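You operate a simulated robot arm through the tools that you are given. There is no shell and no other tool. Be economical: measure what you need, move in short steps, check, and stop when the job is done.

You run a simulated two-armed robot. Do the job below in one go: nothing can be reset, and whatever is moved stays where it is left.

JOB
Stop the packer and set the green lane guide to the blue mark.
Fine: lift the first window only after the stop; free the lane guide knob, tighten it again, lower the window; leave the packer stopped. Where these are worked on the way, their far stop is far enough and under half their travel is too little: lane guide knob.

The check looks at the end state, three seconds after you hand in, the way a careful person would. Anything else that was tipped, shoved, dropped, spilled or broken makes it a failure.

ROBOT AND FRAMES
Two 7-joint arms with fingered hands on one trunk, on a base that drives. Base frame: it is fixed to the floor where the robot stands at the start and does not move with it; the origin is under the middle of the robot, x ahead of it, y to its left, z up. Lengths are in m, angles in rad, forces in N, time in s.
The left shoulder is at the start at [0.07, 0.149, 1.31], the right one opposite. With the tool pointing down near the work surface each hand reaches from about 0.4 to 0.8 m from the robot's upright axis, wherever it stands, measured 20 degrees to its own side. Places, roughly: first packer window [0.4, 0.4, 1.3]; green lane guide [0.5, 0.5, 1]; lane guide knob [0.2, 0.6, 1]; packer [2.5, -0.5, 1.1]; packer stop button [0.6, 0, 0.9]. Payload 3.6 kg a hand.
The tool frame of a hand sits at the grasp point between the pads (the TCP): z along the fingers, y along the line on which they close. The tips reach 0.025 m beyond it. Largest opening 0.088 m; the body of the gripper starts 0.029 m behind the TCP. The gripper is a hand of 4 fingers: y runs from the thumb to the fingers, the wrist lies at [-0.013, -0.097, -0.162] in the tool frame, and closing takes about 1.5 s.
Orientation is that of the tool frame in the base frame, as [roll, pitch, yaw] about the fixed x, y, z axes, in that order (R = Rz(yaw) Ry(pitch) Rx(roll)). With the fingers straight down and the wrist toward the robot, the tool's x, y and z point along [0, 1, 0], [1, 0, 0] and [0, 0, -1] of the base frame.

CONTROLS
- The arms move only by the tool send_rows. It takes "left_commands", "right_commands" or both (then of equal length, played together; a hand with none holds still); each is a list of rows, each an object of numbers (a shift or turn left out is 0, a gripper value left out holds the last): "ax", "ay", "az": the turn, a rotation vector about the base's x, y, z in rad; "x", "y", "z": the shift along the base's x, y, z in m; "jaw": the opening in per cent of the stroke, from 0 (shut) to 100 (fully open). In form: [{"ax": .., "ay": .., "az": .., "x": .., "y": .., "z": .., "jaw": ..}, ...]. A call has 1 to 10 rows; each row shifts and turns the commanded pose from where the row before left it. Each row takes 0.2 s and may step no farther than 0.05 m and 0.15 rad from the row before; otherwise, or with a gripper value out of range, the whole call is refused. A pose out of reach is approached as far as the arm can. The call stops where the force on the tool passes 40 N (or 10 N more than at its start, if that is more) or the arm is blocked; 0.2 s more then pass. The fingers move at their own pace (about 0.045 m/s each) and stop on an object; they squeeze with about 22 N. The grip force told is the motor's: it shows also when the fingers shut on nothing. Time passes only in rows, and 0.2 s behind the last, so rows that do not move let the fingers close. The reply holds the time, the measured pose of the TCP, the force on the tool along the base axes, the opening and the grip force, in the units named above and with some noise, with the torque about the TCP (base axes, N m) and any sound that the robot's microphone picked up.
- Cameras (640 x 400 px; columns grow to the right, rows downward): "scene" is now at [0.1261, 0.0542, 1.5628]; the picture's right is [0.55, -0.83, -0.00], its down [-0.27, -0.18, -0.94] and it looks along [0.79, 0.52, -0.33] (base axes); focal length 214 px, centre (320, 200). "left" rides on the left gripper at [-0.064, -0.083, -0.098] in its tool frame; the picture's right is [-0.62, -0.37, 0.69], its down [0.71, -0.63, 0.31] and it looks along [0.32, 0.68, 0.65] (tool axes); focal length 265 px, centre (320, 200). "right" rides on the right gripper at [0.064, -0.083, -0.098] in its tool frame; the picture's right is [-0.62, 0.37, -0.69], its down [-0.72, -0.63, 0.30] and it looks along [-0.32, 0.68, 0.65] (tool axes); focal length 265 px, centre (320, 200). There is no depth. A picture from a camera that has moved, and an enlarged one, comes with that camera's place and axes in the base frame and with its lens.
- grab_frame(camera): a new picture of that camera. No time passes.
- lift_body(by): slides the trunk up (or, below 0, down) by that many m; the arms and the scene camera ride with it, the base frame stays. It gives what a move gives, with no picture.
- roll_base(legs): drives the robot by 1 to 6 legs, each [ahead, left, turn to the left] in m, m and rad, along the robot's own axes; the way and the turn of a leg run together, so that a leg with both is an arc; at most 1.5 m and 3.142 rad a leg. The arms and the cameras ride along, it lands a little off, and it stops where it bumps. It gives what a move gives.
- hand_shape(shape, hand): the hand has 4 fingers and takes this shape, open, in about a second: jaw (thumb against the fingers, like two jaws); tri (thumb and two fingers); tip (a fingertip pinch); poke (one finger out to press); point (the index stretched); flat (the hand flat); cup (the hand cupped); fist (a fist). The gripper value then closes the fingers along that shape, each until it touches; the sizes above hold for jaw. It gives what a move gives, with no picture.
- aim_head(pan, tilt): turns the head with the scene camera to pan (to the left, within 1.501 rad either way) and tilt (down, from -0.506 to 1.204), counted from straight ahead of the robot. It gives what a move gives.
- inspect(camera, box): a new picture of the part [left, top, right, bottom] of that camera's present view, enlarged. No time passes.
- close_job(): hands the job in; it is judged then, once.

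Go step by step. Nothing tells you exact positions but the pictures and the camera data: compare them with the known pose of the tool, close in by small moves and look again before you grip or let go. The budget is 120 turns and 88 pictures, counting those below and the enlarged ones. Unless the task says otherwise, let go and move clear before handing in, and close with one line.

The tools are called after "Call:" as name(argument=value, ...) on one line, values as JSON. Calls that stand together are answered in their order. send_rows: Moves the arms, as the interface text tells. Its arguments: {"type":"object","properties":{"left_commands":{"type":"array","items":{"type":"object","properties":{"ax":{"type":"number"},"ay":{"type":"number"},"az":{"type":"number"},"x":{"type":"number"},"y":{"type":"number"},"z":{"type":"number"},"jaw":{"type":"number"}}}},"right_commands":{"type":"array","items":{"type":"object","properties":{"ax":{"type":"number"},"ay":{"type":"number"},"az":{"type":"number"},"x":{"type":"number"},"y":{"type":"number"},"z":{"type":"number"},"jaw":{"type":"number"}}}}},"required":[]} The other tools are called the same way: lift_body (by) slides the trunk up or down; hand_shape (shape, hand) gives the hand a shape; roll_base (legs) drives the base; aim_head (pan, tilt) turns the head that bears the scene camera; grab_frame (camera) takes a picture; inspect (camera, box) takes an enlarged picture of a part of a camera's view; close_job () hands the job in.

At the start:

```text
time_s: 0.0
left_ee_pos: [0.3114, 0.3544, 1.558]
left_tool_rot: [-3.141, 0.0, 1.573]
left_ft_force: [0.6, -0.1, 0.2]
left_ft_torque: [0.06, 0.07, 0.02]
left_finger_gap: 0.0874
left_grasp_force: 0.0
left_shape: jaw
right_ee_pos: [0.3465, 0.028, 1.5876]
right_tool_rot: [3.142, -0.003, 1.57]
right_ft_force: [-0.4, 0.3, -0.5]
right_ft_torque: [0.03, 0.02, 0.0]
right_finger_gap: 0.0877
right_grasp_force: 0.2
right_shape: jaw
trunk travel left (down, up): [-0.8, 0.14]
robot x, y, heading: [-0.0031, 0.0012, 0.002]
head pan, tilt: [0.586, 0.335]
```

scene: 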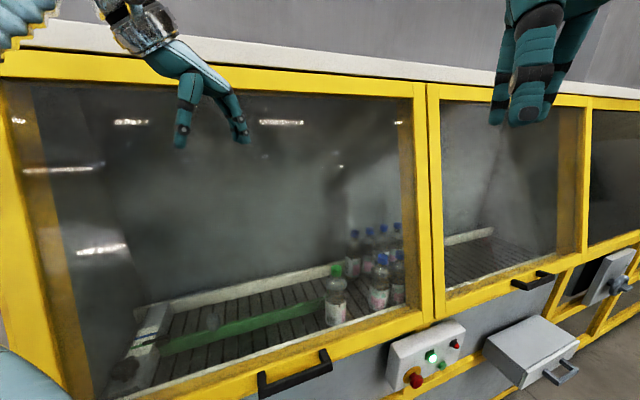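
right: 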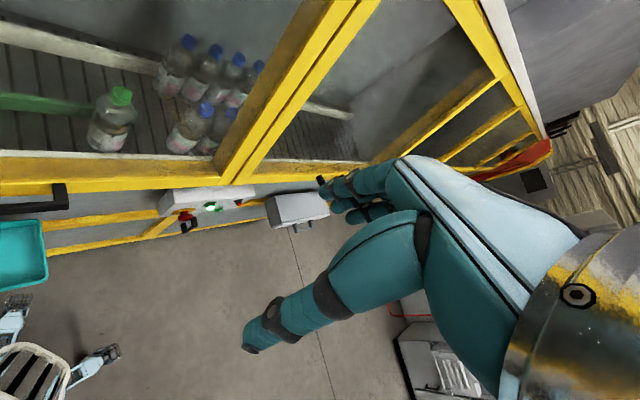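
left: 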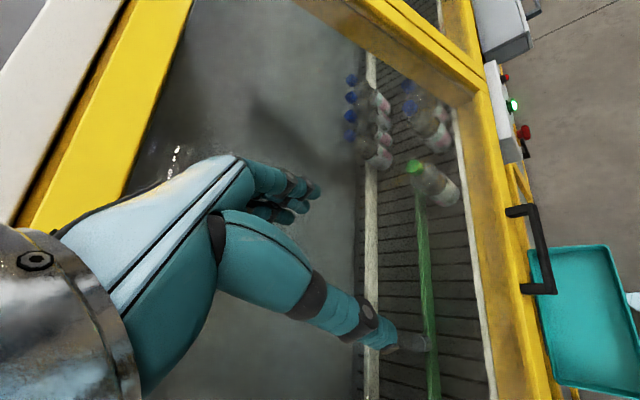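

I see the packer ahead-left with a first window (handle at its bottom), a control box with a red button, and the green guide inside. I'll look closer at the control box and the guide.

Call:
inspect(camera="scene", box=[360, 300, 520, 400])

Call:
inspect(camera="scene", box=[80, 230, 400, 400])

Call:
aim_head(pan=0.586, tilt=0.9)

Call:
grab_frame(camera="scene")

```text
4.00 times, centred on (440, 350) of scene
camera zoom: at [0.1261, 0.0542, 1.5628], right [0.55, -0.83, 0.0], down [-0.27, -0.18, -0.94], along [0.79, 0.52, -0.33], focal length 858 px, centre (-160, -400)
```

zoom: 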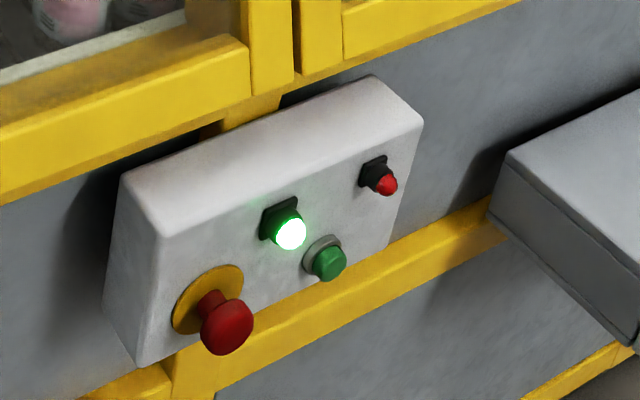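

```text
2.00 times, centred on (240, 315) of scene
camera zoom: at [0.1261, 0.0542, 1.5628], right [0.55, -0.83, 0.0], down [-0.27, -0.18, -0.94], along [0.79, 0.52, -0.33], focal length 429 px, centre (480, -30)
```

zoom: 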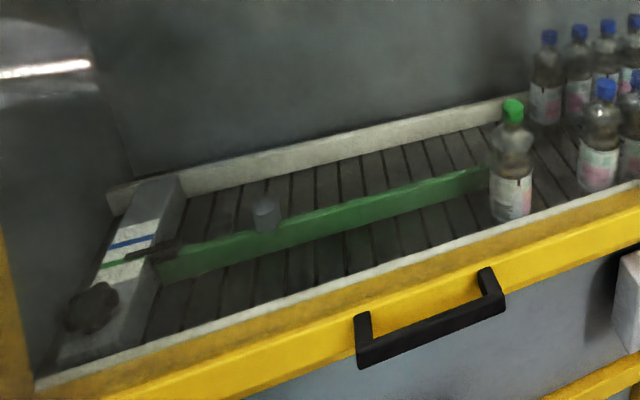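

```text
time_s: 1.0
left_ee_pos: [0.3119, 0.3538, 1.5589]
left_tool_rot: [3.14, 0.001, 1.572]
left_ft_force: [0.5, -0.5, -0.8]
left_ft_torque: [-0.01, -0.01, -0.02]
left_finger_gap: 0.0876
left_grasp_force: 0.0
left_shape: jaw
right_ee_pos: [0.3463, 0.0276, 1.5873]
right_tool_rot: [3.141, 0.0, 1.571]
right_ft_force: [0.0, 0.0, 0.0]
right_ft_torque: [0.01, -0.01, 0.01]
right_finger_gap: 0.0876
right_grasp_force: 0.0
right_shape: jaw
trunk travel left (down, up): [-0.8, 0.14]
robot x, y, heading: [0.0011, -0.0002, 0.002]
head pan, tilt: [0.586, 0.901]
```

```text
82 pictures are left
camera scene: at [0.1107, 0.0445, 1.5139], right [0.55, -0.83, 0.0], down [-0.65, -0.43, -0.62], along [0.52, 0.34, -0.78], focal length 214 px, centre (320, 200)
```

scene: 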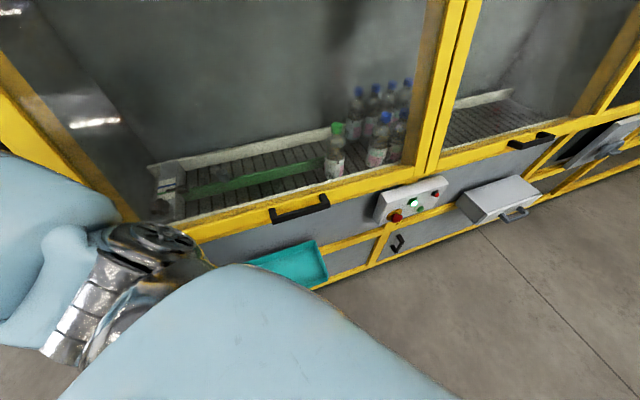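

The stop is the red mushroom on the control box, near [0.63, 0.05, 0.86]. The machine face runs at about 37°, with its inward normal about (0.6, 0.8). I'll shape the right hand to poke and bring it level in front of the button.

Call:
hand_shape(hand="right", shape="poke")

Call:
send_rows(right_commands=[{"ay": -0.15, "x": 0.02, "y": -0.01, "z": -0.04}, {"ay": -0.15, "x": 0.02, "y": -0.01, "z": -0.04}, {"ay": -0.15, "x": 0.02, "y": -0.01, "z": -0.04}, {"ay": -0.15, "x": 0.02, "y": -0.01, "z": -0.04}, {"ay": -0.15, "x": 0.02, "y": -0.01, "z": -0.04}, {"ay": -0.15, "x": 0.02, "y": -0.01, "z": -0.04}, {"ay": -0.15, "x": 0.02, "y": -0.01, "z": -0.04}, {"ay": -0.15, "x": 0.02, "y": -0.01, "z": -0.04}, {"ay": -0.15, "x": 0.02, "y": -0.01, "z": -0.04}, {"ay": -0.15, "x": 0.02, "y": -0.01, "z": -0.04}])

Call:
send_rows(right_commands=[{"ay": -0.07, "z": -0.04}, {"az": 0.15, "z": -0.04}, {"az": 0.15, "z": -0.04}, {"az": 0.15, "z": -0.04}, {"az": 0.15, "z": -0.04}, {"az": 0.15, "z": -0.04}, {"az": 0.15, "z": -0.04}, {"az": 0.027, "z": -0.02}])

Call:
grab_frame(camera="scene")

Call:
grab_frame(camera="right")

```text
time_s: 1.9
left_ee_pos: [0.3121, 0.3553, 1.5584]
left_tool_rot: [3.14, 0.0, 1.57]
left_ft_force: [1.1, 0.5, 0.2]
left_ft_torque: [0.0, -0.02, 0.0]
left_finger_gap: 0.0875
left_grasp_force: 0.1
left_shape: jaw
right_ee_pos: [0.3471, 0.0288, 1.5873]
right_tool_rot: [-3.14, -0.001, 1.569]
right_ft_force: [0.2, -0.2, 0.0]
right_ft_torque: [0.03, 0.0, -0.02]
right_finger_gap: 0.0
right_grasp_force: 0.0
right_shape: poke
trunk travel left (down, up): [-0.8, 0.14]
robot x, y, heading: [-0.0054, -0.0012, 0.0]
head pan, tilt: [0.586, 0.901]
```

```text
time_s: 4.1
left_ee_pos: [0.3136, 0.3526, 1.5584]
left_tool_rot: [-3.14, -0.002, 1.57]
left_ft_force: [0.0, 0.8, -0.6]
left_ft_torque: [0.01, -0.02, 0.0]
left_finger_gap: 0.0879
left_grasp_force: 0.0
left_shape: jaw
right_ee_pos: [0.5216, 0.0068, 1.2587]
right_tool_rot: [1.646, -0.04, 1.542]
right_ft_force: [-0.1, 0.2, 0.1]
right_ft_torque: [-0.03, 0.0, -0.02]
right_finger_gap: 0.0001
right_grasp_force: 0.0
right_shape: poke
right hand out of reach, approached as far as the arm can: row 9, 10
trunk travel left (down, up): [-0.8, 0.14]
robot x, y, heading: [0.0002, -0.0007, -0.001]
head pan, tilt: [0.586, 0.901]
```

```text
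time_s: 4.7
left_ee_pos: [0.3166, 0.3534, 1.5589]
left_tool_rot: [-3.14, 0.0, 1.571]
left_ft_force: [-0.3, -0.6, -0.4]
left_ft_torque: [0.0, 0.01, 0.02]
left_finger_gap: 0.0876
left_grasp_force: 0.1
left_shape: jaw
right_ee_pos: [0.5492, 0.0042, 1.2731]
right_tool_rot: [1.584, -0.119, 1.513]
right_ft_force: [0.6, -0.4, -0.3]
right_ft_torque: [0.04, -0.02, 0.01]
right_finger_gap: 0.0
right_grasp_force: 0.1
right_shape: poke
right hand out of reach, approached as far as the arm can: row 1, 2
trunk travel left (down, up): [-0.8, 0.14]
robot x, y, heading: [-0.0004, 0.0046, 0.002]
head pan, tilt: [0.586, 0.901]
stopped in row 2 (right hand): the arm was blocked; the commanded pose is now the measured one
```

```text
81 pictures are left
camera scene: at [0.1152, 0.0429, 1.5134], right [0.55, -0.83, 0.0], down [-0.65, -0.43, -0.62], along [0.52, 0.34, -0.79], focal length 214 px, centre (320, 200)
```

scene: 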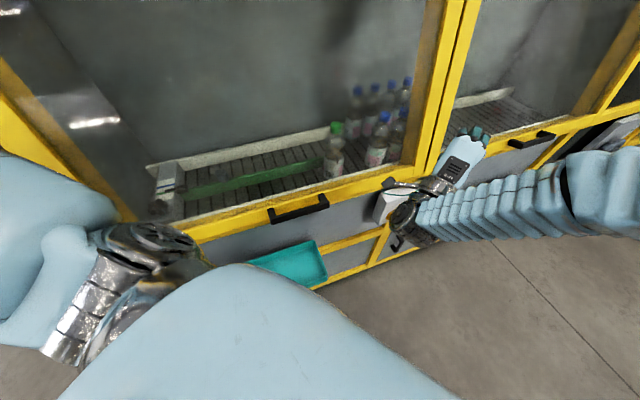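

```text
80 pictures are left
camera right: at [0.4543, 0.0842, 1.1991], right [-0.73, -0.62, 0.3], down [0.26, -0.65, -0.71], along [0.64, -0.44, 0.63], focal length 265 px, centre (320, 200)
```

right: 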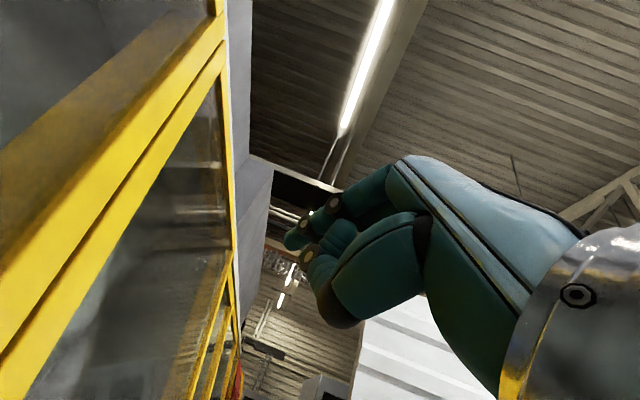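

The level pose is at the wrist's limit, so I'll tilt the fingers about 30° below horizontal and then yaw toward the machine.

Call:
send_rows(right_commands=[{"ay": 0.15, "x": -0.01, "y": -0.02, "z": -0.04}, {"ay": 0.15, "x": -0.01, "y": -0.02, "z": -0.04}, {"ay": 0.15, "x": -0.01, "y": -0.02, "z": -0.04}, {"ay": 0.1, "y": -0.02, "z": -0.04}])

Call:
send_rows(right_commands=[{"az": 0.15, "z": -0.03}, {"az": 0.15, "z": -0.03}, {"az": 0.15, "z": -0.03}, {"az": 0.15, "z": -0.03}, {"az": 0.15, "z": -0.03}, {"az": 0.15, "z": -0.03}])

Call:
grab_frame(camera="scene")

Call:
grab_frame(camera="right")

```text
time_s: 5.7
left_ee_pos: [0.3103, 0.3571, 1.5593]
left_tool_rot: [3.139, 0.002, 1.572]
left_ft_force: [0.6, 0.0, 0.3]
left_ft_torque: [-0.04, 0.02, -0.01]
left_finger_gap: 0.088
left_grasp_force: 0.1
left_shape: jaw
right_ee_pos: [0.5083, -0.0492, 1.1269]
right_tool_rot: [2.132, -0.068, 1.463]
right_ft_force: [0.4, 0.8, 0.1]
right_ft_torque: [-0.03, 0.0, 0.0]
right_finger_gap: 0.0
right_grasp_force: 0.0
right_shape: poke
right hand out of reach, approached as far as the arm can: row 3, 4
trunk travel left (down, up): [-0.8, 0.14]
robot x, y, heading: [0.004, 0.0019, 0.001]
head pan, tilt: [0.586, 0.901]
```

```text
time_s: 6.6
left_ee_pos: [0.315, 0.351, 1.5586]
left_tool_rot: [-3.142, -0.001, 1.57]
left_ft_force: [-0.1, 0.3, -0.8]
left_ft_torque: [0.05, 0.03, 0.01]
left_finger_gap: 0.0875
left_grasp_force: 0.0
left_shape: jaw
right_ee_pos: [0.4882, 0.0118, 1.1525]
right_tool_rot: [2.126, -0.19, 1.751]
right_ft_force: [0.5, -0.7, 0.0]
right_ft_torque: [-0.06, 0.03, 0.03]
right_finger_gap: 0.0
right_grasp_force: 0.0
right_shape: poke
right hand out of reach, approached as far as the arm can: row 1, 2, 3, 4
trunk travel left (down, up): [-0.8, 0.14]
robot x, y, heading: [0.0009, -0.0024, -0.001]
head pan, tilt: [0.586, 0.901]
stopped in row 4 (right hand): the arm was blocked; the commanded pose is now the measured one
```

```text
79 pictures are left
camera scene: at [0.1135, 0.0398, 1.5137], right [0.55, -0.83, 0.0], down [-0.65, -0.43, -0.62], along [0.52, 0.35, -0.78], focal length 214 px, centre (320, 200)
```

scene: 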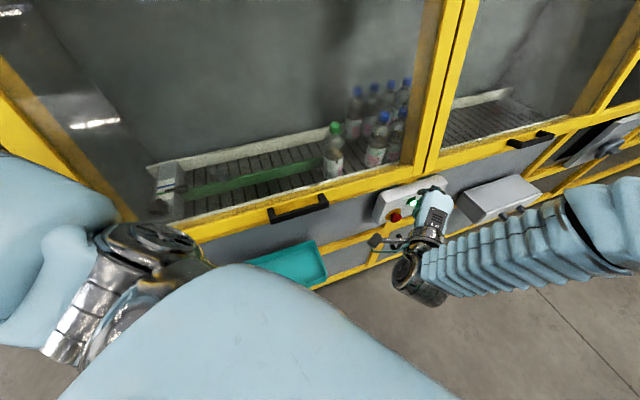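

```text
78 pictures are left
camera right: at [0.3497, 0.0562, 1.1454], right [-0.26, -0.8, 0.55], down [0.03, -0.57, -0.82], along [0.97, -0.19, 0.17], focal length 265 px, centre (320, 200)
```

right: 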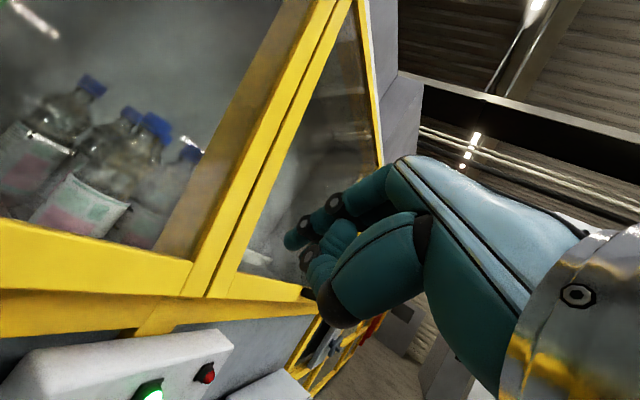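

The right arm prefers the fingers down, so I'll point the hand straight down with closed fingers and press the button with their back side.

Call:
hand_shape(hand="right", shape="jaw")

Call:
send_rows(right_commands=[{"ax": -0.043, "ay": 0.14, "y": -0.02, "jaw": 0}, {"ax": -0.043, "ay": 0.14, "y": -0.02}, {"ax": -0.043, "ay": 0.14, "y": -0.02}, {"ax": -0.043, "ay": 0.14, "y": -0.02}, {"ax": -0.043, "ay": 0.14, "y": -0.02}, {"ax": -0.043, "ay": 0.14, "y": -0.02}, {"ax": -0.043, "ay": 0.14}])

Call:
grab_frame(camera="scene")

Call:
grab_frame(camera="right")

```text
time_s: 7.5
left_ee_pos: [0.3107, 0.3555, 1.5594]
left_tool_rot: [3.14, 0.001, 1.57]
left_ft_force: [-0.9, 0.0, 0.1]
left_ft_torque: [-0.02, -0.03, 0.0]
left_finger_gap: 0.0878
left_grasp_force: 0.0
left_shape: jaw
right_ee_pos: [0.4843, 0.0169, 1.1529]
right_tool_rot: [2.126, -0.183, 1.755]
right_ft_force: [0.4, 1.0, 0.6]
right_ft_torque: [0.01, -0.04, -0.02]
right_finger_gap: 0.0877
right_grasp_force: 0.2
right_shape: jaw
trunk travel left (down, up): [-0.8, 0.14]
robot x, y, heading: [0.0021, -0.0025, 0.007]
head pan, tilt: [0.586, 0.901]
```

```text
time_s: 9.1
left_ee_pos: [0.3126, 0.3544, 1.5579]
left_tool_rot: [3.141, 0.001, 1.571]
left_ft_force: [0.5, -0.2, -0.2]
left_ft_torque: [0.0, 0.02, 0.01]
left_finger_gap: 0.0876
left_grasp_force: 0.0
left_shape: jaw
right_ee_pos: [0.4877, -0.1041, 1.1523]
right_tool_rot: [-3.141, -0.001, 1.652]
right_ft_force: [0.6, -0.7, -0.8]
right_ft_torque: [0.0, 0.0, -0.03]
right_finger_gap: 0.0
right_grasp_force: 21.9
right_shape: jaw
trunk travel left (down, up): [-0.8, 0.14]
robot x, y, heading: [0.0018, -0.0036, -0.004]
head pan, tilt: [0.586, 0.901]
```

```text
77 pictures are left
camera scene: at [0.1123, 0.0456, 1.5136], right [0.55, -0.83, 0.0], down [-0.65, -0.43, -0.62], along [0.52, 0.34, -0.78], focal length 214 px, centre (320, 200)
```

scene: 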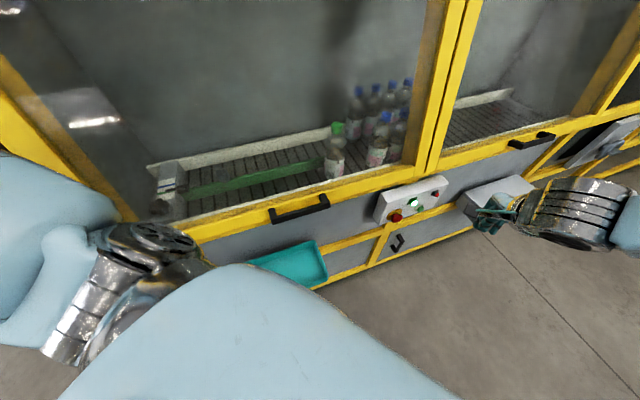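

```text
76 pictures are left
camera right: at [0.398, -0.045, 1.2503], right [0.42, -0.59, 0.69], down [-0.57, -0.76, -0.3], along [0.71, -0.27, -0.65], focal length 265 px, centre (320, 200)
```

right: 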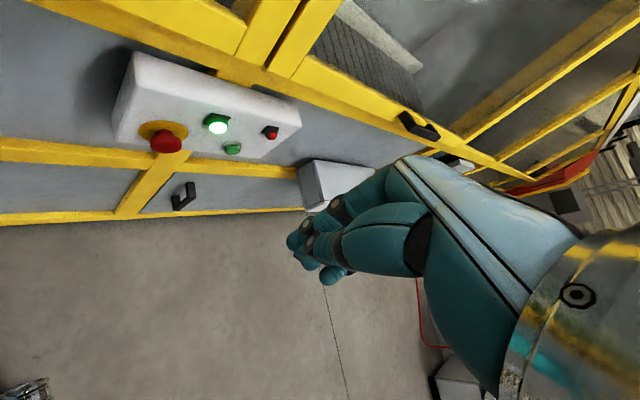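

Button refined to about [0.645, 0.052, 0.84]. I'll yaw the hand to face the panel and go down in front of it.

Call:
send_rows(right_commands=[{"az": 0.14, "x": 0.01, "y": 0.005, "z": -0.02}, {"az": 0.14, "x": 0.01, "y": 0.005, "z": -0.02}, {"az": 0.14, "x": 0.01, "y": 0.005, "z": -0.02}, {"az": 0.14, "x": 0.01, "y": 0.005, "z": -0.02}, {"az": 0.14, "x": 0.01, "y": 0.005, "z": -0.02}, {"az": 0.14, "x": 0.01, "y": 0.005, "z": -0.02}, {"z": -0.045}, {"z": -0.045}, {"z": -0.04}, {"z": -0.04}])

Call:
grab_frame(camera="right")

Call:
inspect(camera="scene", box=[340, 150, 500, 250])

```text
time_s: 11.3
left_ee_pos: [0.3111, 0.3546, 1.5583]
left_tool_rot: [3.141, 0.001, 1.571]
left_ft_force: [0.1, -0.1, 0.2]
left_ft_torque: [0.01, 0.03, -0.03]
left_finger_gap: 0.0876
left_grasp_force: 0.0
left_shape: jaw
right_ee_pos: [0.5402, -0.0766, 0.8721]
right_tool_rot: [3.137, 0.002, 2.421]
right_ft_force: [-0.1, 0.3, 0.2]
right_ft_torque: [0.03, 0.0, 0.01]
right_finger_gap: 0.0
right_grasp_force: 21.9
right_shape: jaw
right hand out of reach, approached as far as the arm can: row 6
trunk travel left (down, up): [-0.8, 0.14]
robot x, y, heading: [0.0021, 0.0009, 0.0]
head pan, tilt: [0.586, 0.901]
```

```text
75 pictures are left
camera right: at [0.4359, -0.096, 0.9695], right [0.71, -0.13, 0.7], down [0.12, -0.94, -0.3], along [0.7, 0.3, -0.65], focal length 265 px, centre (320, 200)
```

right: 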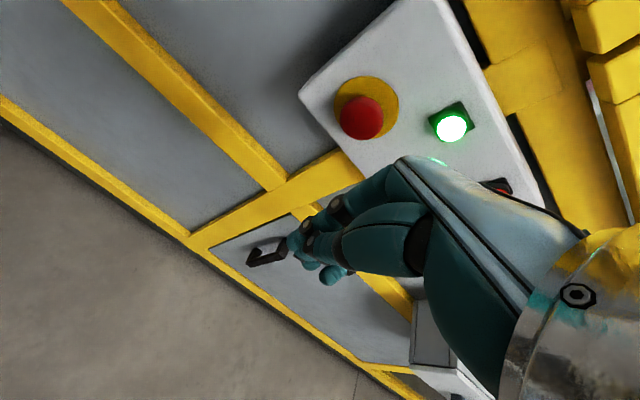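

```text
4.00 times, centred on (420, 200) of scene
camera zoom: at [0.1104, 0.0446, 1.5139], right [0.55, -0.83, 0.0], down [-0.65, -0.43, -0.62], along [0.52, 0.34, -0.78], focal length 858 px, centre (-80, 200)
```

zoom: 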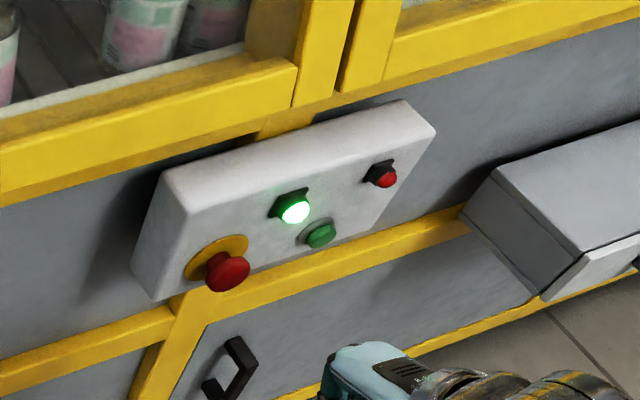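

The hand is aligned in front of the mushroom. I'll drop slightly, shift a little left to stay clear of the green button, and push along the normal.

Call:
send_rows(right_commands=[{"z": -0.025, "x": -0.012, "y": 0.009}, {"x": 0.018, "y": 0.024}, {"x": 0.018, "y": 0.024}, {"x": 0.012, "y": 0.016}, {"x": 0.012, "y": 0.016}])

Call:
grab_frame(camera="right")

Call:
inspect(camera="scene", box=[340, 150, 500, 250])

```text
time_s: 12.5
left_ee_pos: [0.3103, 0.3536, 1.5607]
left_tool_rot: [3.14, 0.002, 1.57]
left_ft_force: [0.5, 0.2, 0.1]
left_ft_torque: [0.01, 0.0, -0.03]
left_finger_gap: 0.0876
left_grasp_force: 0.1
left_shape: jaw
right_ee_pos: [0.5644, -0.0288, 0.8476]
right_tool_rot: [3.123, 0.025, 2.398]
right_ft_force: [0.3, -0.4, -0.7]
right_ft_torque: [-0.03, 0.01, 0.0]
right_finger_gap: 0.0
right_grasp_force: 21.7
right_shape: jaw
right hand out of reach, approached as far as the arm can: row 3, 4, 5
trunk travel left (down, up): [-0.8, 0.14]
robot x, y, heading: [-0.0001, 0.0024, 0.002]
head pan, tilt: [0.586, 0.901]
```

```text
73 pictures are left
camera right: at [0.4563, -0.0441, 0.9416], right [0.68, -0.15, 0.71], down [0.11, -0.95, -0.3], along [0.72, 0.28, -0.63], focal length 265 px, centre (320, 200)
```

right: 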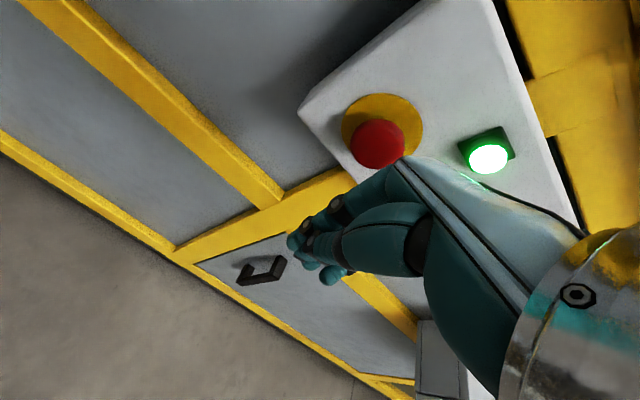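

```text
4.00 times, centred on (420, 200) of scene
camera zoom: at [0.1105, 0.0429, 1.5139], right [0.55, -0.83, 0.0], down [-0.65, -0.43, -0.62], along [0.52, 0.34, -0.78], focal length 858 px, centre (-80, 200)
```

zoom: 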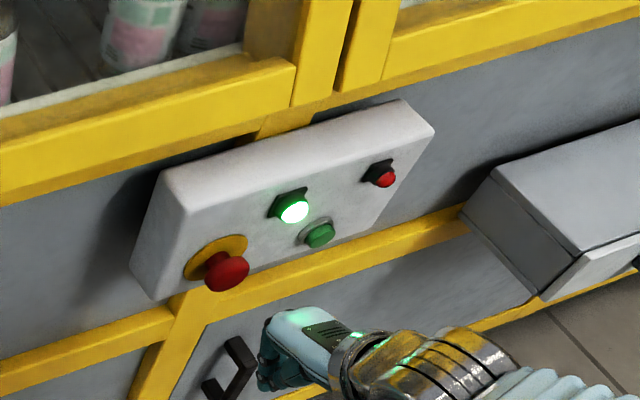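

The limit seems to be wrist yaw rather than distance, so I'll take back some yaw and continue the push.

Call:
send_rows(right_commands=[{"az": -0.15, "x": -0.003, "y": -0.004}, {"az": -0.15}, {"az": -0.15}, {"az": -0.1}, {"x": 0.012, "y": 0.016}, {"x": 0.012, "y": 0.016}, {"x": 0.006, "y": 0.008}])

Call:
grab_frame(camera="right")

Call:
inspect(camera="scene", box=[340, 150, 500, 250])

```text
time_s: 14.1
left_ee_pos: [0.3123, 0.3556, 1.5575]
left_tool_rot: [3.139, 0.003, 1.571]
left_ft_force: [0.1, -0.4, -0.4]
left_ft_torque: [0.01, -0.04, -0.01]
left_finger_gap: 0.0879
left_grasp_force: 0.0
left_shape: jaw
right_ee_pos: [0.5918, 0.0106, 0.8462]
right_tool_rot: [3.14, 0.003, 1.874]
right_ft_force: [-0.4, 0.0, 0.5]
right_ft_torque: [-0.03, 0.0, 0.0]
right_finger_gap: 0.0001
right_grasp_force: 21.8
right_shape: jaw
trunk travel left (down, up): [-0.8, 0.14]
robot x, y, heading: [0.0013, 0.0039, -0.0]
head pan, tilt: [0.586, 0.901]
```

```text
71 pictures are left
camera right: at [0.4912, 0.0479, 0.9449], right [0.53, -0.48, 0.69], down [-0.39, -0.87, -0.3], along [0.75, -0.11, -0.65], focal length 265 px, centre (320, 200)
```

right: 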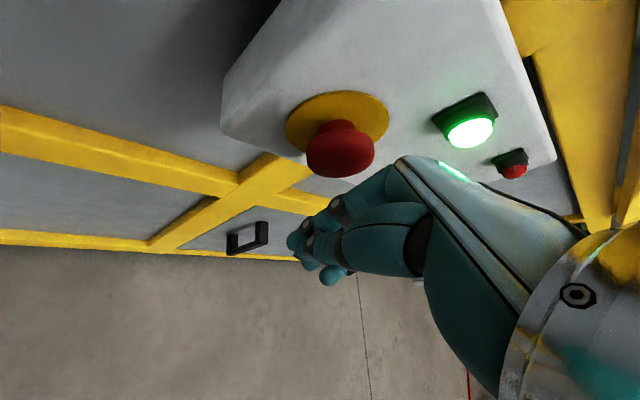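

```text
4.00 times, centred on (420, 200) of scene
camera zoom: at [0.1112, 0.0451, 1.5137], right [0.55, -0.83, 0.0], down [-0.65, -0.43, -0.62], along [0.52, 0.34, -0.78], focal length 858 px, centre (-80, 200)
```

zoom: 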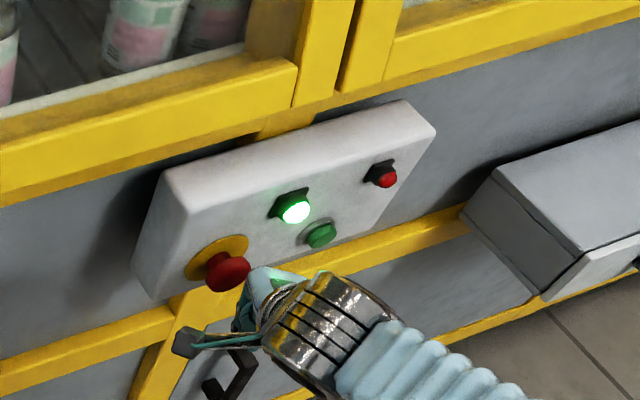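

Clear path; the hand is just short of the mushroom. I'll continue pushing along the normal in small steps.

Call:
send_rows(right_commands=[{"x": 0.009, "y": 0.012}, {"x": 0.009, "y": 0.012}, {"x": 0.009, "y": 0.012}, {"x": 0.006, "y": 0.008}, {"x": 0.006, "y": 0.008}])

Call:
grab_frame(camera="right")

Call:
inspect(camera="scene", box=[340, 150, 500, 250])

```text
time_s: 15.0
left_ee_pos: [0.2985, 0.3487, 1.5647]
left_tool_rot: [3.13, -0.004, 1.572]
left_ft_force: [0.2, 0.3, 0.1]
left_ft_torque: [-0.01, -0.03, 0.0]
left_finger_gap: 0.0877
left_grasp_force: 0.1
left_shape: jaw
right_ee_pos: [0.6118, 0.036, 0.848]
right_tool_rot: [-3.137, 0.017, 1.862]
right_ft_force: [-35.7, -25.6, 27.3]
right_ft_torque: [1.1, -1.34, 0.11]
right_finger_gap: 0.0
right_grasp_force: 21.6
right_shape: jaw
trunk travel left (down, up): [-0.8, 0.14]
robot x, y, heading: [0.0036, -0.0061, 0.0]
head pan, tilt: [0.586, 0.901]
heard: click
stopped in row 4 (right hand): the force on the tool passed its limit at 49 N (the readings are from after the stop); the commanded pose is now the measured one
```

```text
69 pictures are left
camera right: at [0.5126, 0.0768, 0.945], right [0.53, -0.48, 0.7], down [-0.4, -0.87, -0.29], along [0.75, -0.13, -0.65], focal length 265 px, centre (320, 200)
```

right: 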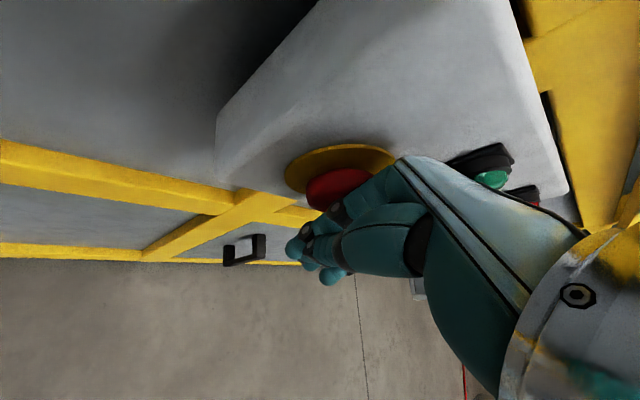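

```text
4.00 times, centred on (420, 200) of scene
camera zoom: at [0.0976, 0.039, 1.5155], right [0.55, -0.83, 0.0], down [-0.65, -0.43, -0.63], along [0.53, 0.35, -0.78], focal length 858 px, centre (-80, 200)
```

zoom: 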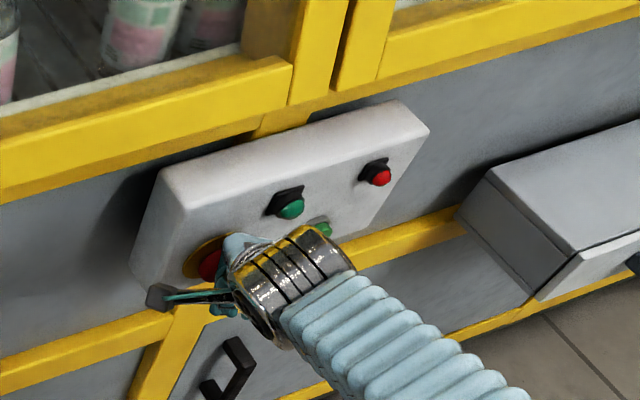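

Click heard and the green lamp went out: the packer is stopped. I'll back the hand away and check the panel and the free floor around the robot.

Call:
send_rows(right_commands=[{"x": -0.018, "y": -0.024}, {"x": -0.018, "y": -0.024}, {"x": -0.024, "y": -0.032}, {"x": -0.024, "y": -0.032}, {"x": -0.024, "y": -0.032}, {"x": -0.02, "y": -0.02, "z": 0.04}, {"x": -0.02, "y": -0.02, "z": 0.04}, {"x": -0.02, "y": -0.02, "z": 0.04}, {"x": -0.02, "y": -0.02, "z": 0.04}, {"z": 0.04}])

Call:
inspect(camera="scene", box=[340, 150, 500, 250])

Call:
aim_head(pan=-1.1, tilt=0.75)

Call:
grab_frame(camera="scene")

Call:
aim_head(pan=1.45, tilt=0.6)

Call:
grab_frame(camera="scene")

```text
time_s: 17.2
left_ee_pos: [0.313, 0.3558, 1.5583]
left_tool_rot: [3.139, 0.002, 1.573]
left_ft_force: [0.7, 0.8, 0.0]
left_ft_torque: [-0.02, -0.03, -0.02]
left_finger_gap: 0.0877
left_grasp_force: 0.1
left_shape: jaw
right_ee_pos: [0.4306, -0.1801, 1.0429]
right_tool_rot: [-3.128, 0.013, 1.867]
right_ft_force: [0.4, 0.7, 0.1]
right_ft_torque: [0.0, 0.02, -0.04]
right_finger_gap: 0.0
right_grasp_force: 21.8
right_shape: jaw
trunk travel left (down, up): [-0.8, 0.14]
robot x, y, heading: [0.004, 0.0014, 0.002]
head pan, tilt: [0.586, 0.901]
```

```text
4.00 times, centred on (420, 200) of scene
camera zoom: at [0.1115, 0.0459, 1.5137], right [0.55, -0.83, 0.0], down [-0.65, -0.43, -0.62], along [0.52, 0.34, -0.78], focal length 858 px, centre (-80, 200)
```

zoom: 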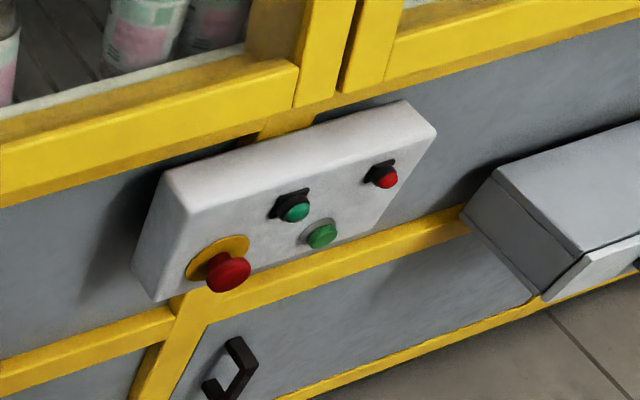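

```text
time_s: 18.9
left_ee_pos: [0.309, 0.3541, 1.5597]
left_tool_rot: [3.138, 0.001, 1.57]
left_ft_force: [-0.2, 0.2, -0.3]
left_ft_torque: [0.01, -0.03, 0.0]
left_finger_gap: 0.0877
left_grasp_force: 0.0
left_shape: jaw
right_ee_pos: [0.4302, -0.181, 1.0421]
right_tool_rot: [-3.134, 0.012, 1.866]
right_ft_force: [-0.3, -0.3, 0.5]
right_ft_torque: [0.02, 0.0, -0.02]
right_finger_gap: 0.0
right_grasp_force: 22.0
right_shape: jaw
trunk travel left (down, up): [-0.8, 0.14]
robot x, y, heading: [-0.0028, -0.0008, -0.004]
head pan, tilt: [-1.1, 0.75]
```

```text
66 pictures are left
camera scene: at [0.0841, -0.0718, 1.5258], right [-0.89, -0.45, 0.0], down [-0.31, 0.61, -0.73], along [0.33, -0.65, -0.68], focal length 214 px, centre (320, 200)
```

scene: 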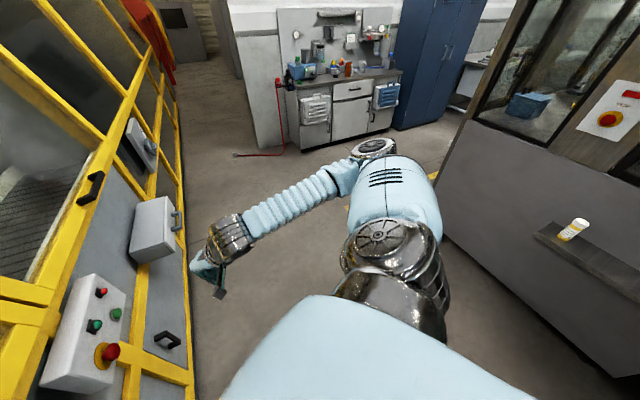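

```text
time_s: 21.2
left_ee_pos: [0.3128, 0.3557, 1.5592]
left_tool_rot: [3.141, 0.001, 1.571]
left_ft_force: [0.4, 0.3, 0.3]
left_ft_torque: [0.01, -0.03, 0.01]
left_finger_gap: 0.0876
left_grasp_force: 0.1
left_shape: jaw
right_ee_pos: [0.4309, -0.1806, 1.04]
right_tool_rot: [-3.132, 0.013, 1.865]
right_ft_force: [0.2, 0.2, 0.2]
right_ft_torque: [0.0, 0.0, 0.0]
right_finger_gap: 0.0001
right_grasp_force: 22.1
right_shape: jaw
trunk travel left (down, up): [-0.8, 0.14]
robot x, y, heading: [0.0017, 0.0022, 0.0]
head pan, tilt: [1.45, 0.6]
```

```text
65 pictures are left
camera scene: at [0.0592, 0.0904, 1.5386], right [0.99, -0.12, 0.0], down [-0.07, -0.56, -0.82], along [0.1, 0.82, -0.57], focal length 214 px, centre (320, 200)
```

scene: 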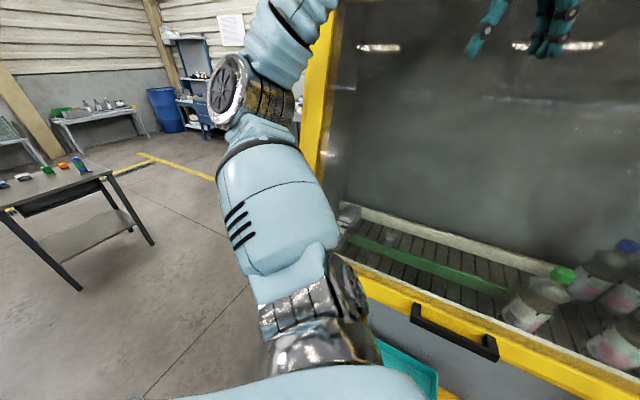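

The packer is stopped and the floor is free around the robot. I'll draw the right hand in and turn the robot to face the packer squarely.

Call:
send_rows(right_commands=[{"x": -0.03, "y": -0.01}, {"x": -0.03, "y": -0.01}, {"x": -0.03, "y": -0.01}])

Call:
roll_base(legs=[[-0.06, -0.03, 0], [0, 0, 0.927]])

Call:
aim_head(pan=0.0, tilt=0.6)

Call:
grab_frame(camera="scene")

```text
time_s: 22.0
left_ee_pos: [0.3129, 0.3543, 1.5584]
left_tool_rot: [-3.141, 0.0, 1.57]
left_ft_force: [-0.5, 0.0, 0.2]
left_ft_torque: [0.02, 0.02, 0.02]
left_finger_gap: 0.0876
left_grasp_force: 0.1
left_shape: jaw
right_ee_pos: [0.37, -0.2159, 1.0264]
right_tool_rot: [-3.132, 0.011, 1.866]
right_ft_force: [0.9, -0.4, -0.9]
right_ft_torque: [0.0, 0.06, 0.01]
right_finger_gap: 0.0
right_grasp_force: 22.7
right_shape: jaw
right hand out of reach, approached as far as the arm can: row 2, 3
trunk travel left (down, up): [-0.8, 0.14]
robot x, y, heading: [-0.003, 0.0009, -0.001]
head pan, tilt: [1.45, 0.6]
```

```text
time_s: 29.5
left_ee_pos: [-0.1602, 0.433, 1.5588]
left_tool_rot: [3.139, 0.003, 2.508]
left_ft_force: [0.6, -0.9, -0.1]
left_ft_torque: [-0.03, 0.03, -0.04]
left_finger_gap: 0.0879
left_grasp_force: 0.0
left_shape: jaw
right_ee_pos: [0.3337, 0.1378, 1.0269]
right_tool_rot: [-3.129, 0.012, 2.799]
right_ft_force: [0.6, 0.4, -0.7]
right_ft_torque: [-0.01, 0.03, 0.0]
right_finger_gap: 0.0001
right_grasp_force: 22.4
right_shape: jaw
trunk travel left (down, up): [-0.8, 0.14]
robot x, y, heading: [-0.0594, -0.0294, 0.931]
head pan, tilt: [1.45, 0.6]
```

```text
time_s: 31.1
left_ee_pos: [-0.1597, 0.4313, 1.5591]
left_tool_rot: [3.139, 0.0, 2.505]
left_ft_force: [-0.7, 0.2, 0.6]
left_ft_torque: [0.02, 0.02, 0.0]
left_finger_gap: 0.0877
left_grasp_force: 0.1
left_shape: jaw
right_ee_pos: [0.3344, 0.1394, 1.0274]
right_tool_rot: [-3.13, 0.013, 2.799]
right_ft_force: [0.2, -0.2, 0.5]
right_ft_torque: [-0.01, 0.02, -0.02]
right_finger_gap: 0.0002
right_grasp_force: 21.8
right_shape: jaw
trunk travel left (down, up): [-0.8, 0.14]
robot x, y, heading: [-0.0625, -0.0323, 0.934]
head pan, tilt: [0.0, 0.6]
```

```text
64 pictures are left
camera scene: at [0.0202, 0.0843, 1.5386], right [0.81, -0.59, 0.0], down [-0.33, -0.45, -0.83], along [0.49, 0.66, -0.56], focal length 214 px, centre (320, 200)
```

scene: 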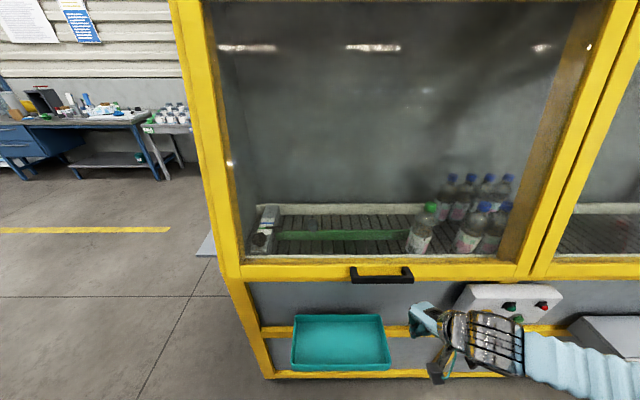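

Robot now faces the packer squarely, handle near [0.35, 0.255, 1.06]. I'll look closely at the handle, window frame and guide.

Call:
inspect(camera="scene", box=[320, 240, 448, 320])

Call:
inspect(camera="scene", box=[230, 180, 454, 320])

Call:
aim_head(pan=0.0, tilt=-0.1)

Call:
grab_frame(camera="scene")

```text
5.00 times, centred on (384, 280) of scene
camera zoom: at [0.0202, 0.0843, 1.5386], right [0.81, -0.59, 0.0], down [-0.33, -0.45, -0.83], along [0.49, 0.66, -0.56], focal length 1072 px, centre (0, -200)
```

zoom: 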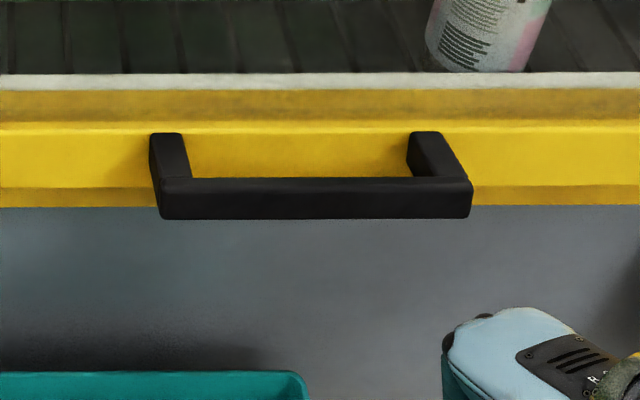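

```text
2.86 times, centred on (342, 250) of scene
camera zoom: at [0.0202, 0.0843, 1.5386], right [0.81, -0.59, 0.0], down [-0.33, -0.45, -0.83], along [0.49, 0.66, -0.56], focal length 613 px, centre (257, 57)
```

zoom: 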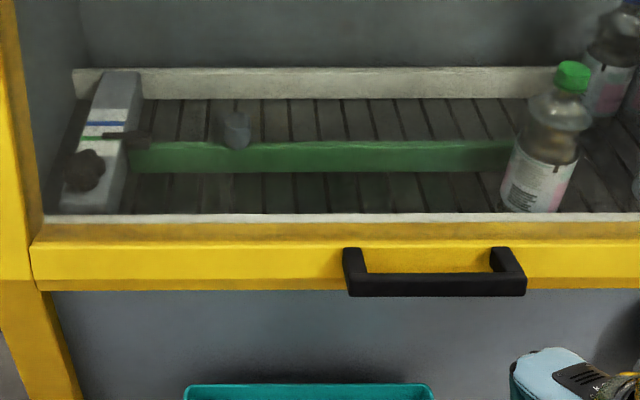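

```text
time_s: 32.1
left_ee_pos: [-0.159, 0.4321, 1.5584]
left_tool_rot: [3.14, 0.001, 2.506]
left_ft_force: [0.9, 0.1, 0.1]
left_ft_torque: [0.0, 0.0, -0.01]
left_finger_gap: 0.0878
left_grasp_force: 0.0
left_shape: jaw
right_ee_pos: [0.3329, 0.139, 1.0257]
right_tool_rot: [-3.128, 0.013, 2.8]
right_ft_force: [0.6, 0.3, 0.1]
right_ft_torque: [-0.01, 0.01, -0.03]
right_finger_gap: 0.0004
right_grasp_force: 21.8
right_shape: jaw
trunk travel left (down, up): [-0.8, 0.14]
robot x, y, heading: [-0.0609, -0.0316, 0.934]
head pan, tilt: [0.0, -0.099]
```

```text
61 pictures are left
camera scene: at [0.0197, 0.0838, 1.6025], right [0.8, -0.59, 0.0], down [0.06, 0.08, -1.0], along [0.59, 0.8, 0.1], focal length 214 px, centre (320, 200)
```

scene: 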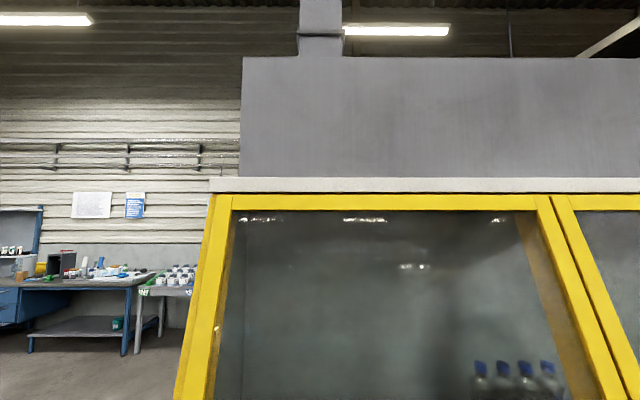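

The window leans back and the handle is a horizontal bar, about 0.035 m off the frame. I'll bring the right hand over the bar, fingers down and partly open, to straddle it.

Call:
send_rows(right_commands=[{"z": 0.045, "az": -0.1, "jaw": 50}, {"z": 0.045, "az": -0.1}, {"z": 0.045, "az": -0.1}, {"x": -0.009, "y": 0.037, "z": 0.01}, {"x": -0.008, "y": 0.037}, {"jaw": 50}])

Call:
aim_head(pan=-0.1, tilt=0.7)

Call:
grab_frame(camera="scene")

Call:
grab_frame(camera="right")

```text
time_s: 33.5
left_ee_pos: [-0.1619, 0.4295, 1.559]
left_tool_rot: [3.137, -0.001, 2.505]
left_ft_force: [0.2, -0.1, 0.1]
left_ft_torque: [0.03, 0.03, 0.02]
left_finger_gap: 0.0877
left_grasp_force: 0.0
left_shape: jaw
right_ee_pos: [0.3441, 0.2401, 1.1637]
right_tool_rot: [-3.134, 0.012, 2.5]
right_ft_force: [-0.2, -0.1, -0.3]
right_ft_torque: [0.02, 0.0, 0.01]
right_finger_gap: 0.0441
right_grasp_force: 0.2
right_shape: jaw
right hand out of reach, approached as far as the arm can: row 1, 2, 3
trunk travel left (down, up): [-0.8, 0.14]
robot x, y, heading: [-0.0619, -0.0288, 0.936]
head pan, tilt: [0.0, -0.099]
```

```text
time_s: 34.7
left_ee_pos: [-0.1585, 0.4339, 1.559]
left_tool_rot: [-3.14, 0.0, 2.507]
left_ft_force: [-0.7, 0.1, -0.1]
left_ft_torque: [0.0, 0.0, -0.03]
left_finger_gap: 0.0876
left_grasp_force: 0.1
left_shape: jaw
right_ee_pos: [0.3458, 0.2422, 1.1605]
right_tool_rot: [-3.129, 0.013, 2.499]
right_ft_force: [0.1, -0.2, -0.2]
right_ft_torque: [-0.01, 0.02, 0.0]
right_finger_gap: 0.0439
right_grasp_force: 0.1
right_shape: jaw
trunk travel left (down, up): [-0.8, 0.14]
robot x, y, heading: [-0.0633, -0.0276, 0.931]
head pan, tilt: [-0.099, 0.7]
```

```text
60 pictures are left
camera scene: at [0.0253, 0.0782, 1.5298], right [0.74, -0.67, 0.0], down [-0.43, -0.48, -0.76], along [0.51, 0.57, -0.64], focal length 214 px, centre (320, 200)
```

scene: 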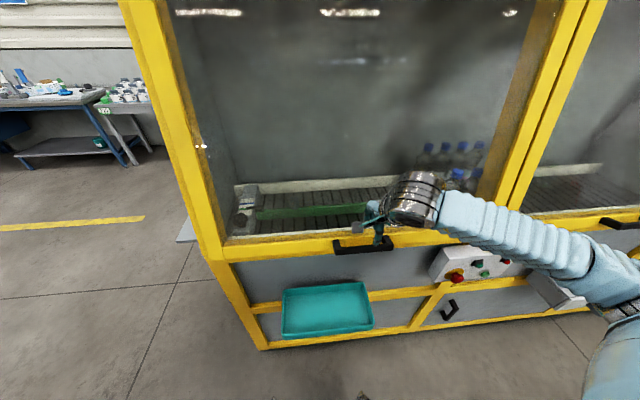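

```text
59 pictures are left
camera right: at [0.2434, 0.2179, 1.2602], right [0.72, -0.06, 0.7], down [0.2, -0.94, -0.29], along [0.67, 0.34, -0.66], focal length 265 px, centre (320, 200)
```

right: 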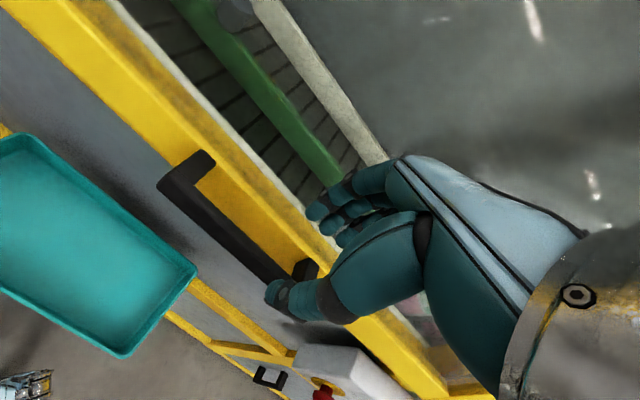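

Bar is at z≈1.07, n≈0.42, centred at t≈0.125. I'll lower partway over it and check the straddle.

Call:
send_rows(right_commands=[{"x": 0.006, "y": 0.017, "z": -0.02}, {"z": -0.025}])

Call:
inspect(camera="scene", box=[320, 170, 448, 250])

Call:
inspect(camera="right", box=[140, 130, 460, 330])

```text
time_s: 35.3
left_ee_pos: [-0.1593, 0.4337, 1.5591]
left_tool_rot: [3.141, 0.001, 2.506]
left_ft_force: [-0.1, -0.3, -0.1]
left_ft_torque: [-0.03, -0.02, 0.0]
left_finger_gap: 0.0879
left_grasp_force: 0.0
left_shape: jaw
right_ee_pos: [0.3515, 0.2604, 1.1165]
right_tool_rot: [-3.128, 0.011, 2.5]
right_ft_force: [-0.4, 0.3, 1.1]
right_ft_torque: [0.01, 0.01, -0.02]
right_finger_gap: 0.0439
right_grasp_force: 0.1
right_shape: jaw
trunk travel left (down, up): [-0.8, 0.14]
robot x, y, heading: [-0.0616, -0.0292, 0.936]
head pan, tilt: [-0.099, 0.7]
```

```text
5.00 times, centred on (384, 210) of scene
camera zoom: at [0.0258, 0.078, 1.5298], right [0.74, -0.67, 0.0], down [-0.43, -0.48, -0.76], along [0.51, 0.57, -0.65], focal length 1072 px, centre (0, 150)
```

zoom: 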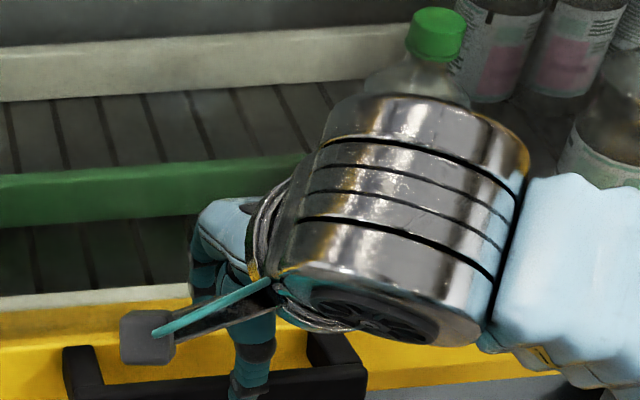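

```text
2.00 times, centred on (300, 230) of right
camera zoom: at [0.2493, 0.235, 1.2147], right [0.72, -0.07, 0.7], down [0.2, -0.94, -0.29], along [0.67, 0.34, -0.66], focal length 531 px, centre (360, 140)
```

zoom: 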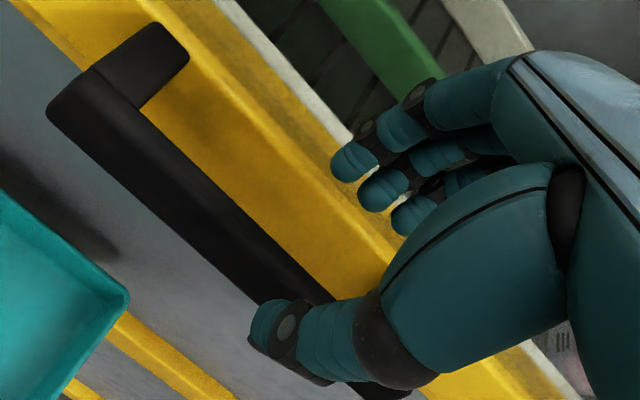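

Straddle looks right: thumb in front, fingers behind the bar. I'll narrow slightly, lower onto the bar, then close.

Call:
send_rows(right_commands=[{"jaw": 43}, {"z": -0.02}, {"z": -0.02}])

Call:
inspect(camera="right", box=[140, 130, 460, 330])

```text
time_s: 36.1
left_ee_pos: [-0.1599, 0.431, 1.5589]
left_tool_rot: [3.14, 0.0, 2.505]
left_ft_force: [-0.1, -0.3, 0.2]
left_ft_torque: [-0.06, 0.0, 0.0]
left_finger_gap: 0.0877
left_grasp_force: 0.1
left_shape: jaw
right_ee_pos: [0.3496, 0.2579, 1.077]
right_tool_rot: [-3.133, 0.011, 2.499]
right_ft_force: [0.2, 0.0, 0.1]
right_ft_torque: [0.01, 0.04, -0.02]
right_finger_gap: 0.0386
right_grasp_force: 0.1
right_shape: jaw
trunk travel left (down, up): [-0.8, 0.14]
robot x, y, heading: [-0.0597, -0.0305, 0.938]
head pan, tilt: [-0.099, 0.7]
```

```text
2.00 times, centred on (300, 230) of right
camera zoom: at [0.2476, 0.2326, 1.1754], right [0.72, -0.07, 0.7], down [0.2, -0.94, -0.29], along [0.67, 0.34, -0.66], focal length 531 px, centre (360, 140)
```

zoom: 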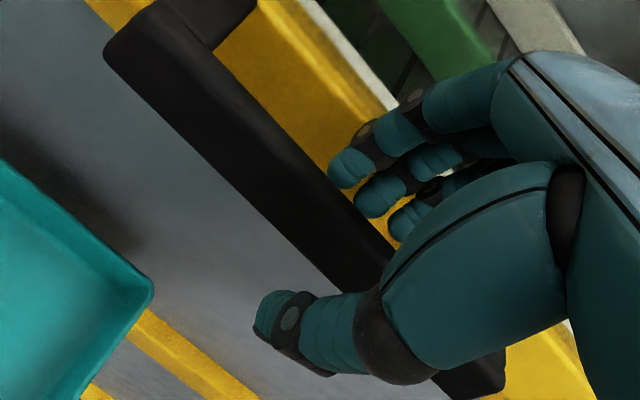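

The bar lies between thumb and fingers. Closing.

Call:
send_rows(right_commands=[{"jaw": 0}, {"jaw": 0}, {"jaw": 0}, {"jaw": 0}])

Call:
inspect(camera="right", box=[140, 130, 460, 330])

```text
time_s: 37.1
left_ee_pos: [-0.1596, 0.432, 1.5588]
left_tool_rot: [3.138, 0.001, 2.506]
left_ft_force: [-0.4, 0.6, -0.9]
left_ft_torque: [0.02, 0.01, 0.01]
left_finger_gap: 0.0874
left_grasp_force: 0.1
left_shape: jaw
right_ee_pos: [0.3509, 0.2591, 1.0765]
right_tool_rot: [-3.131, 0.013, 2.499]
right_ft_force: [0.2, 0.9, -1.6]
right_ft_torque: [-0.03, 0.03, 0.06]
right_finger_gap: 0.0074
right_grasp_force: 21.6
right_shape: jaw
trunk travel left (down, up): [-0.8, 0.14]
robot x, y, heading: [-0.0606, -0.033, 0.932]
head pan, tilt: [-0.099, 0.7]
```

```text
2.00 times, centred on (300, 230) of right
camera zoom: at [0.2478, 0.2336, 1.175], right [0.72, -0.06, 0.7], down [0.2, -0.94, -0.29], along [0.67, 0.34, -0.66], focal length 531 px, centre (360, 140)
```

zoom: 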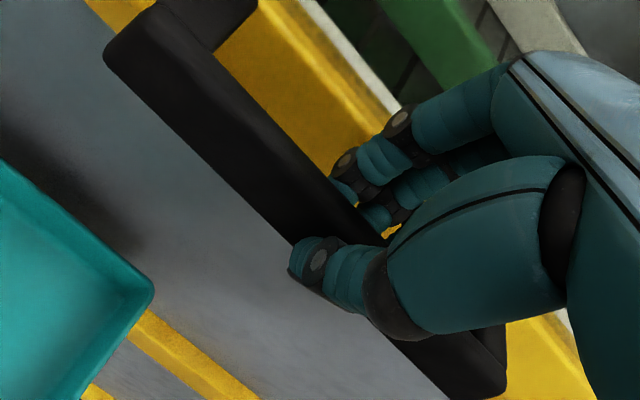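

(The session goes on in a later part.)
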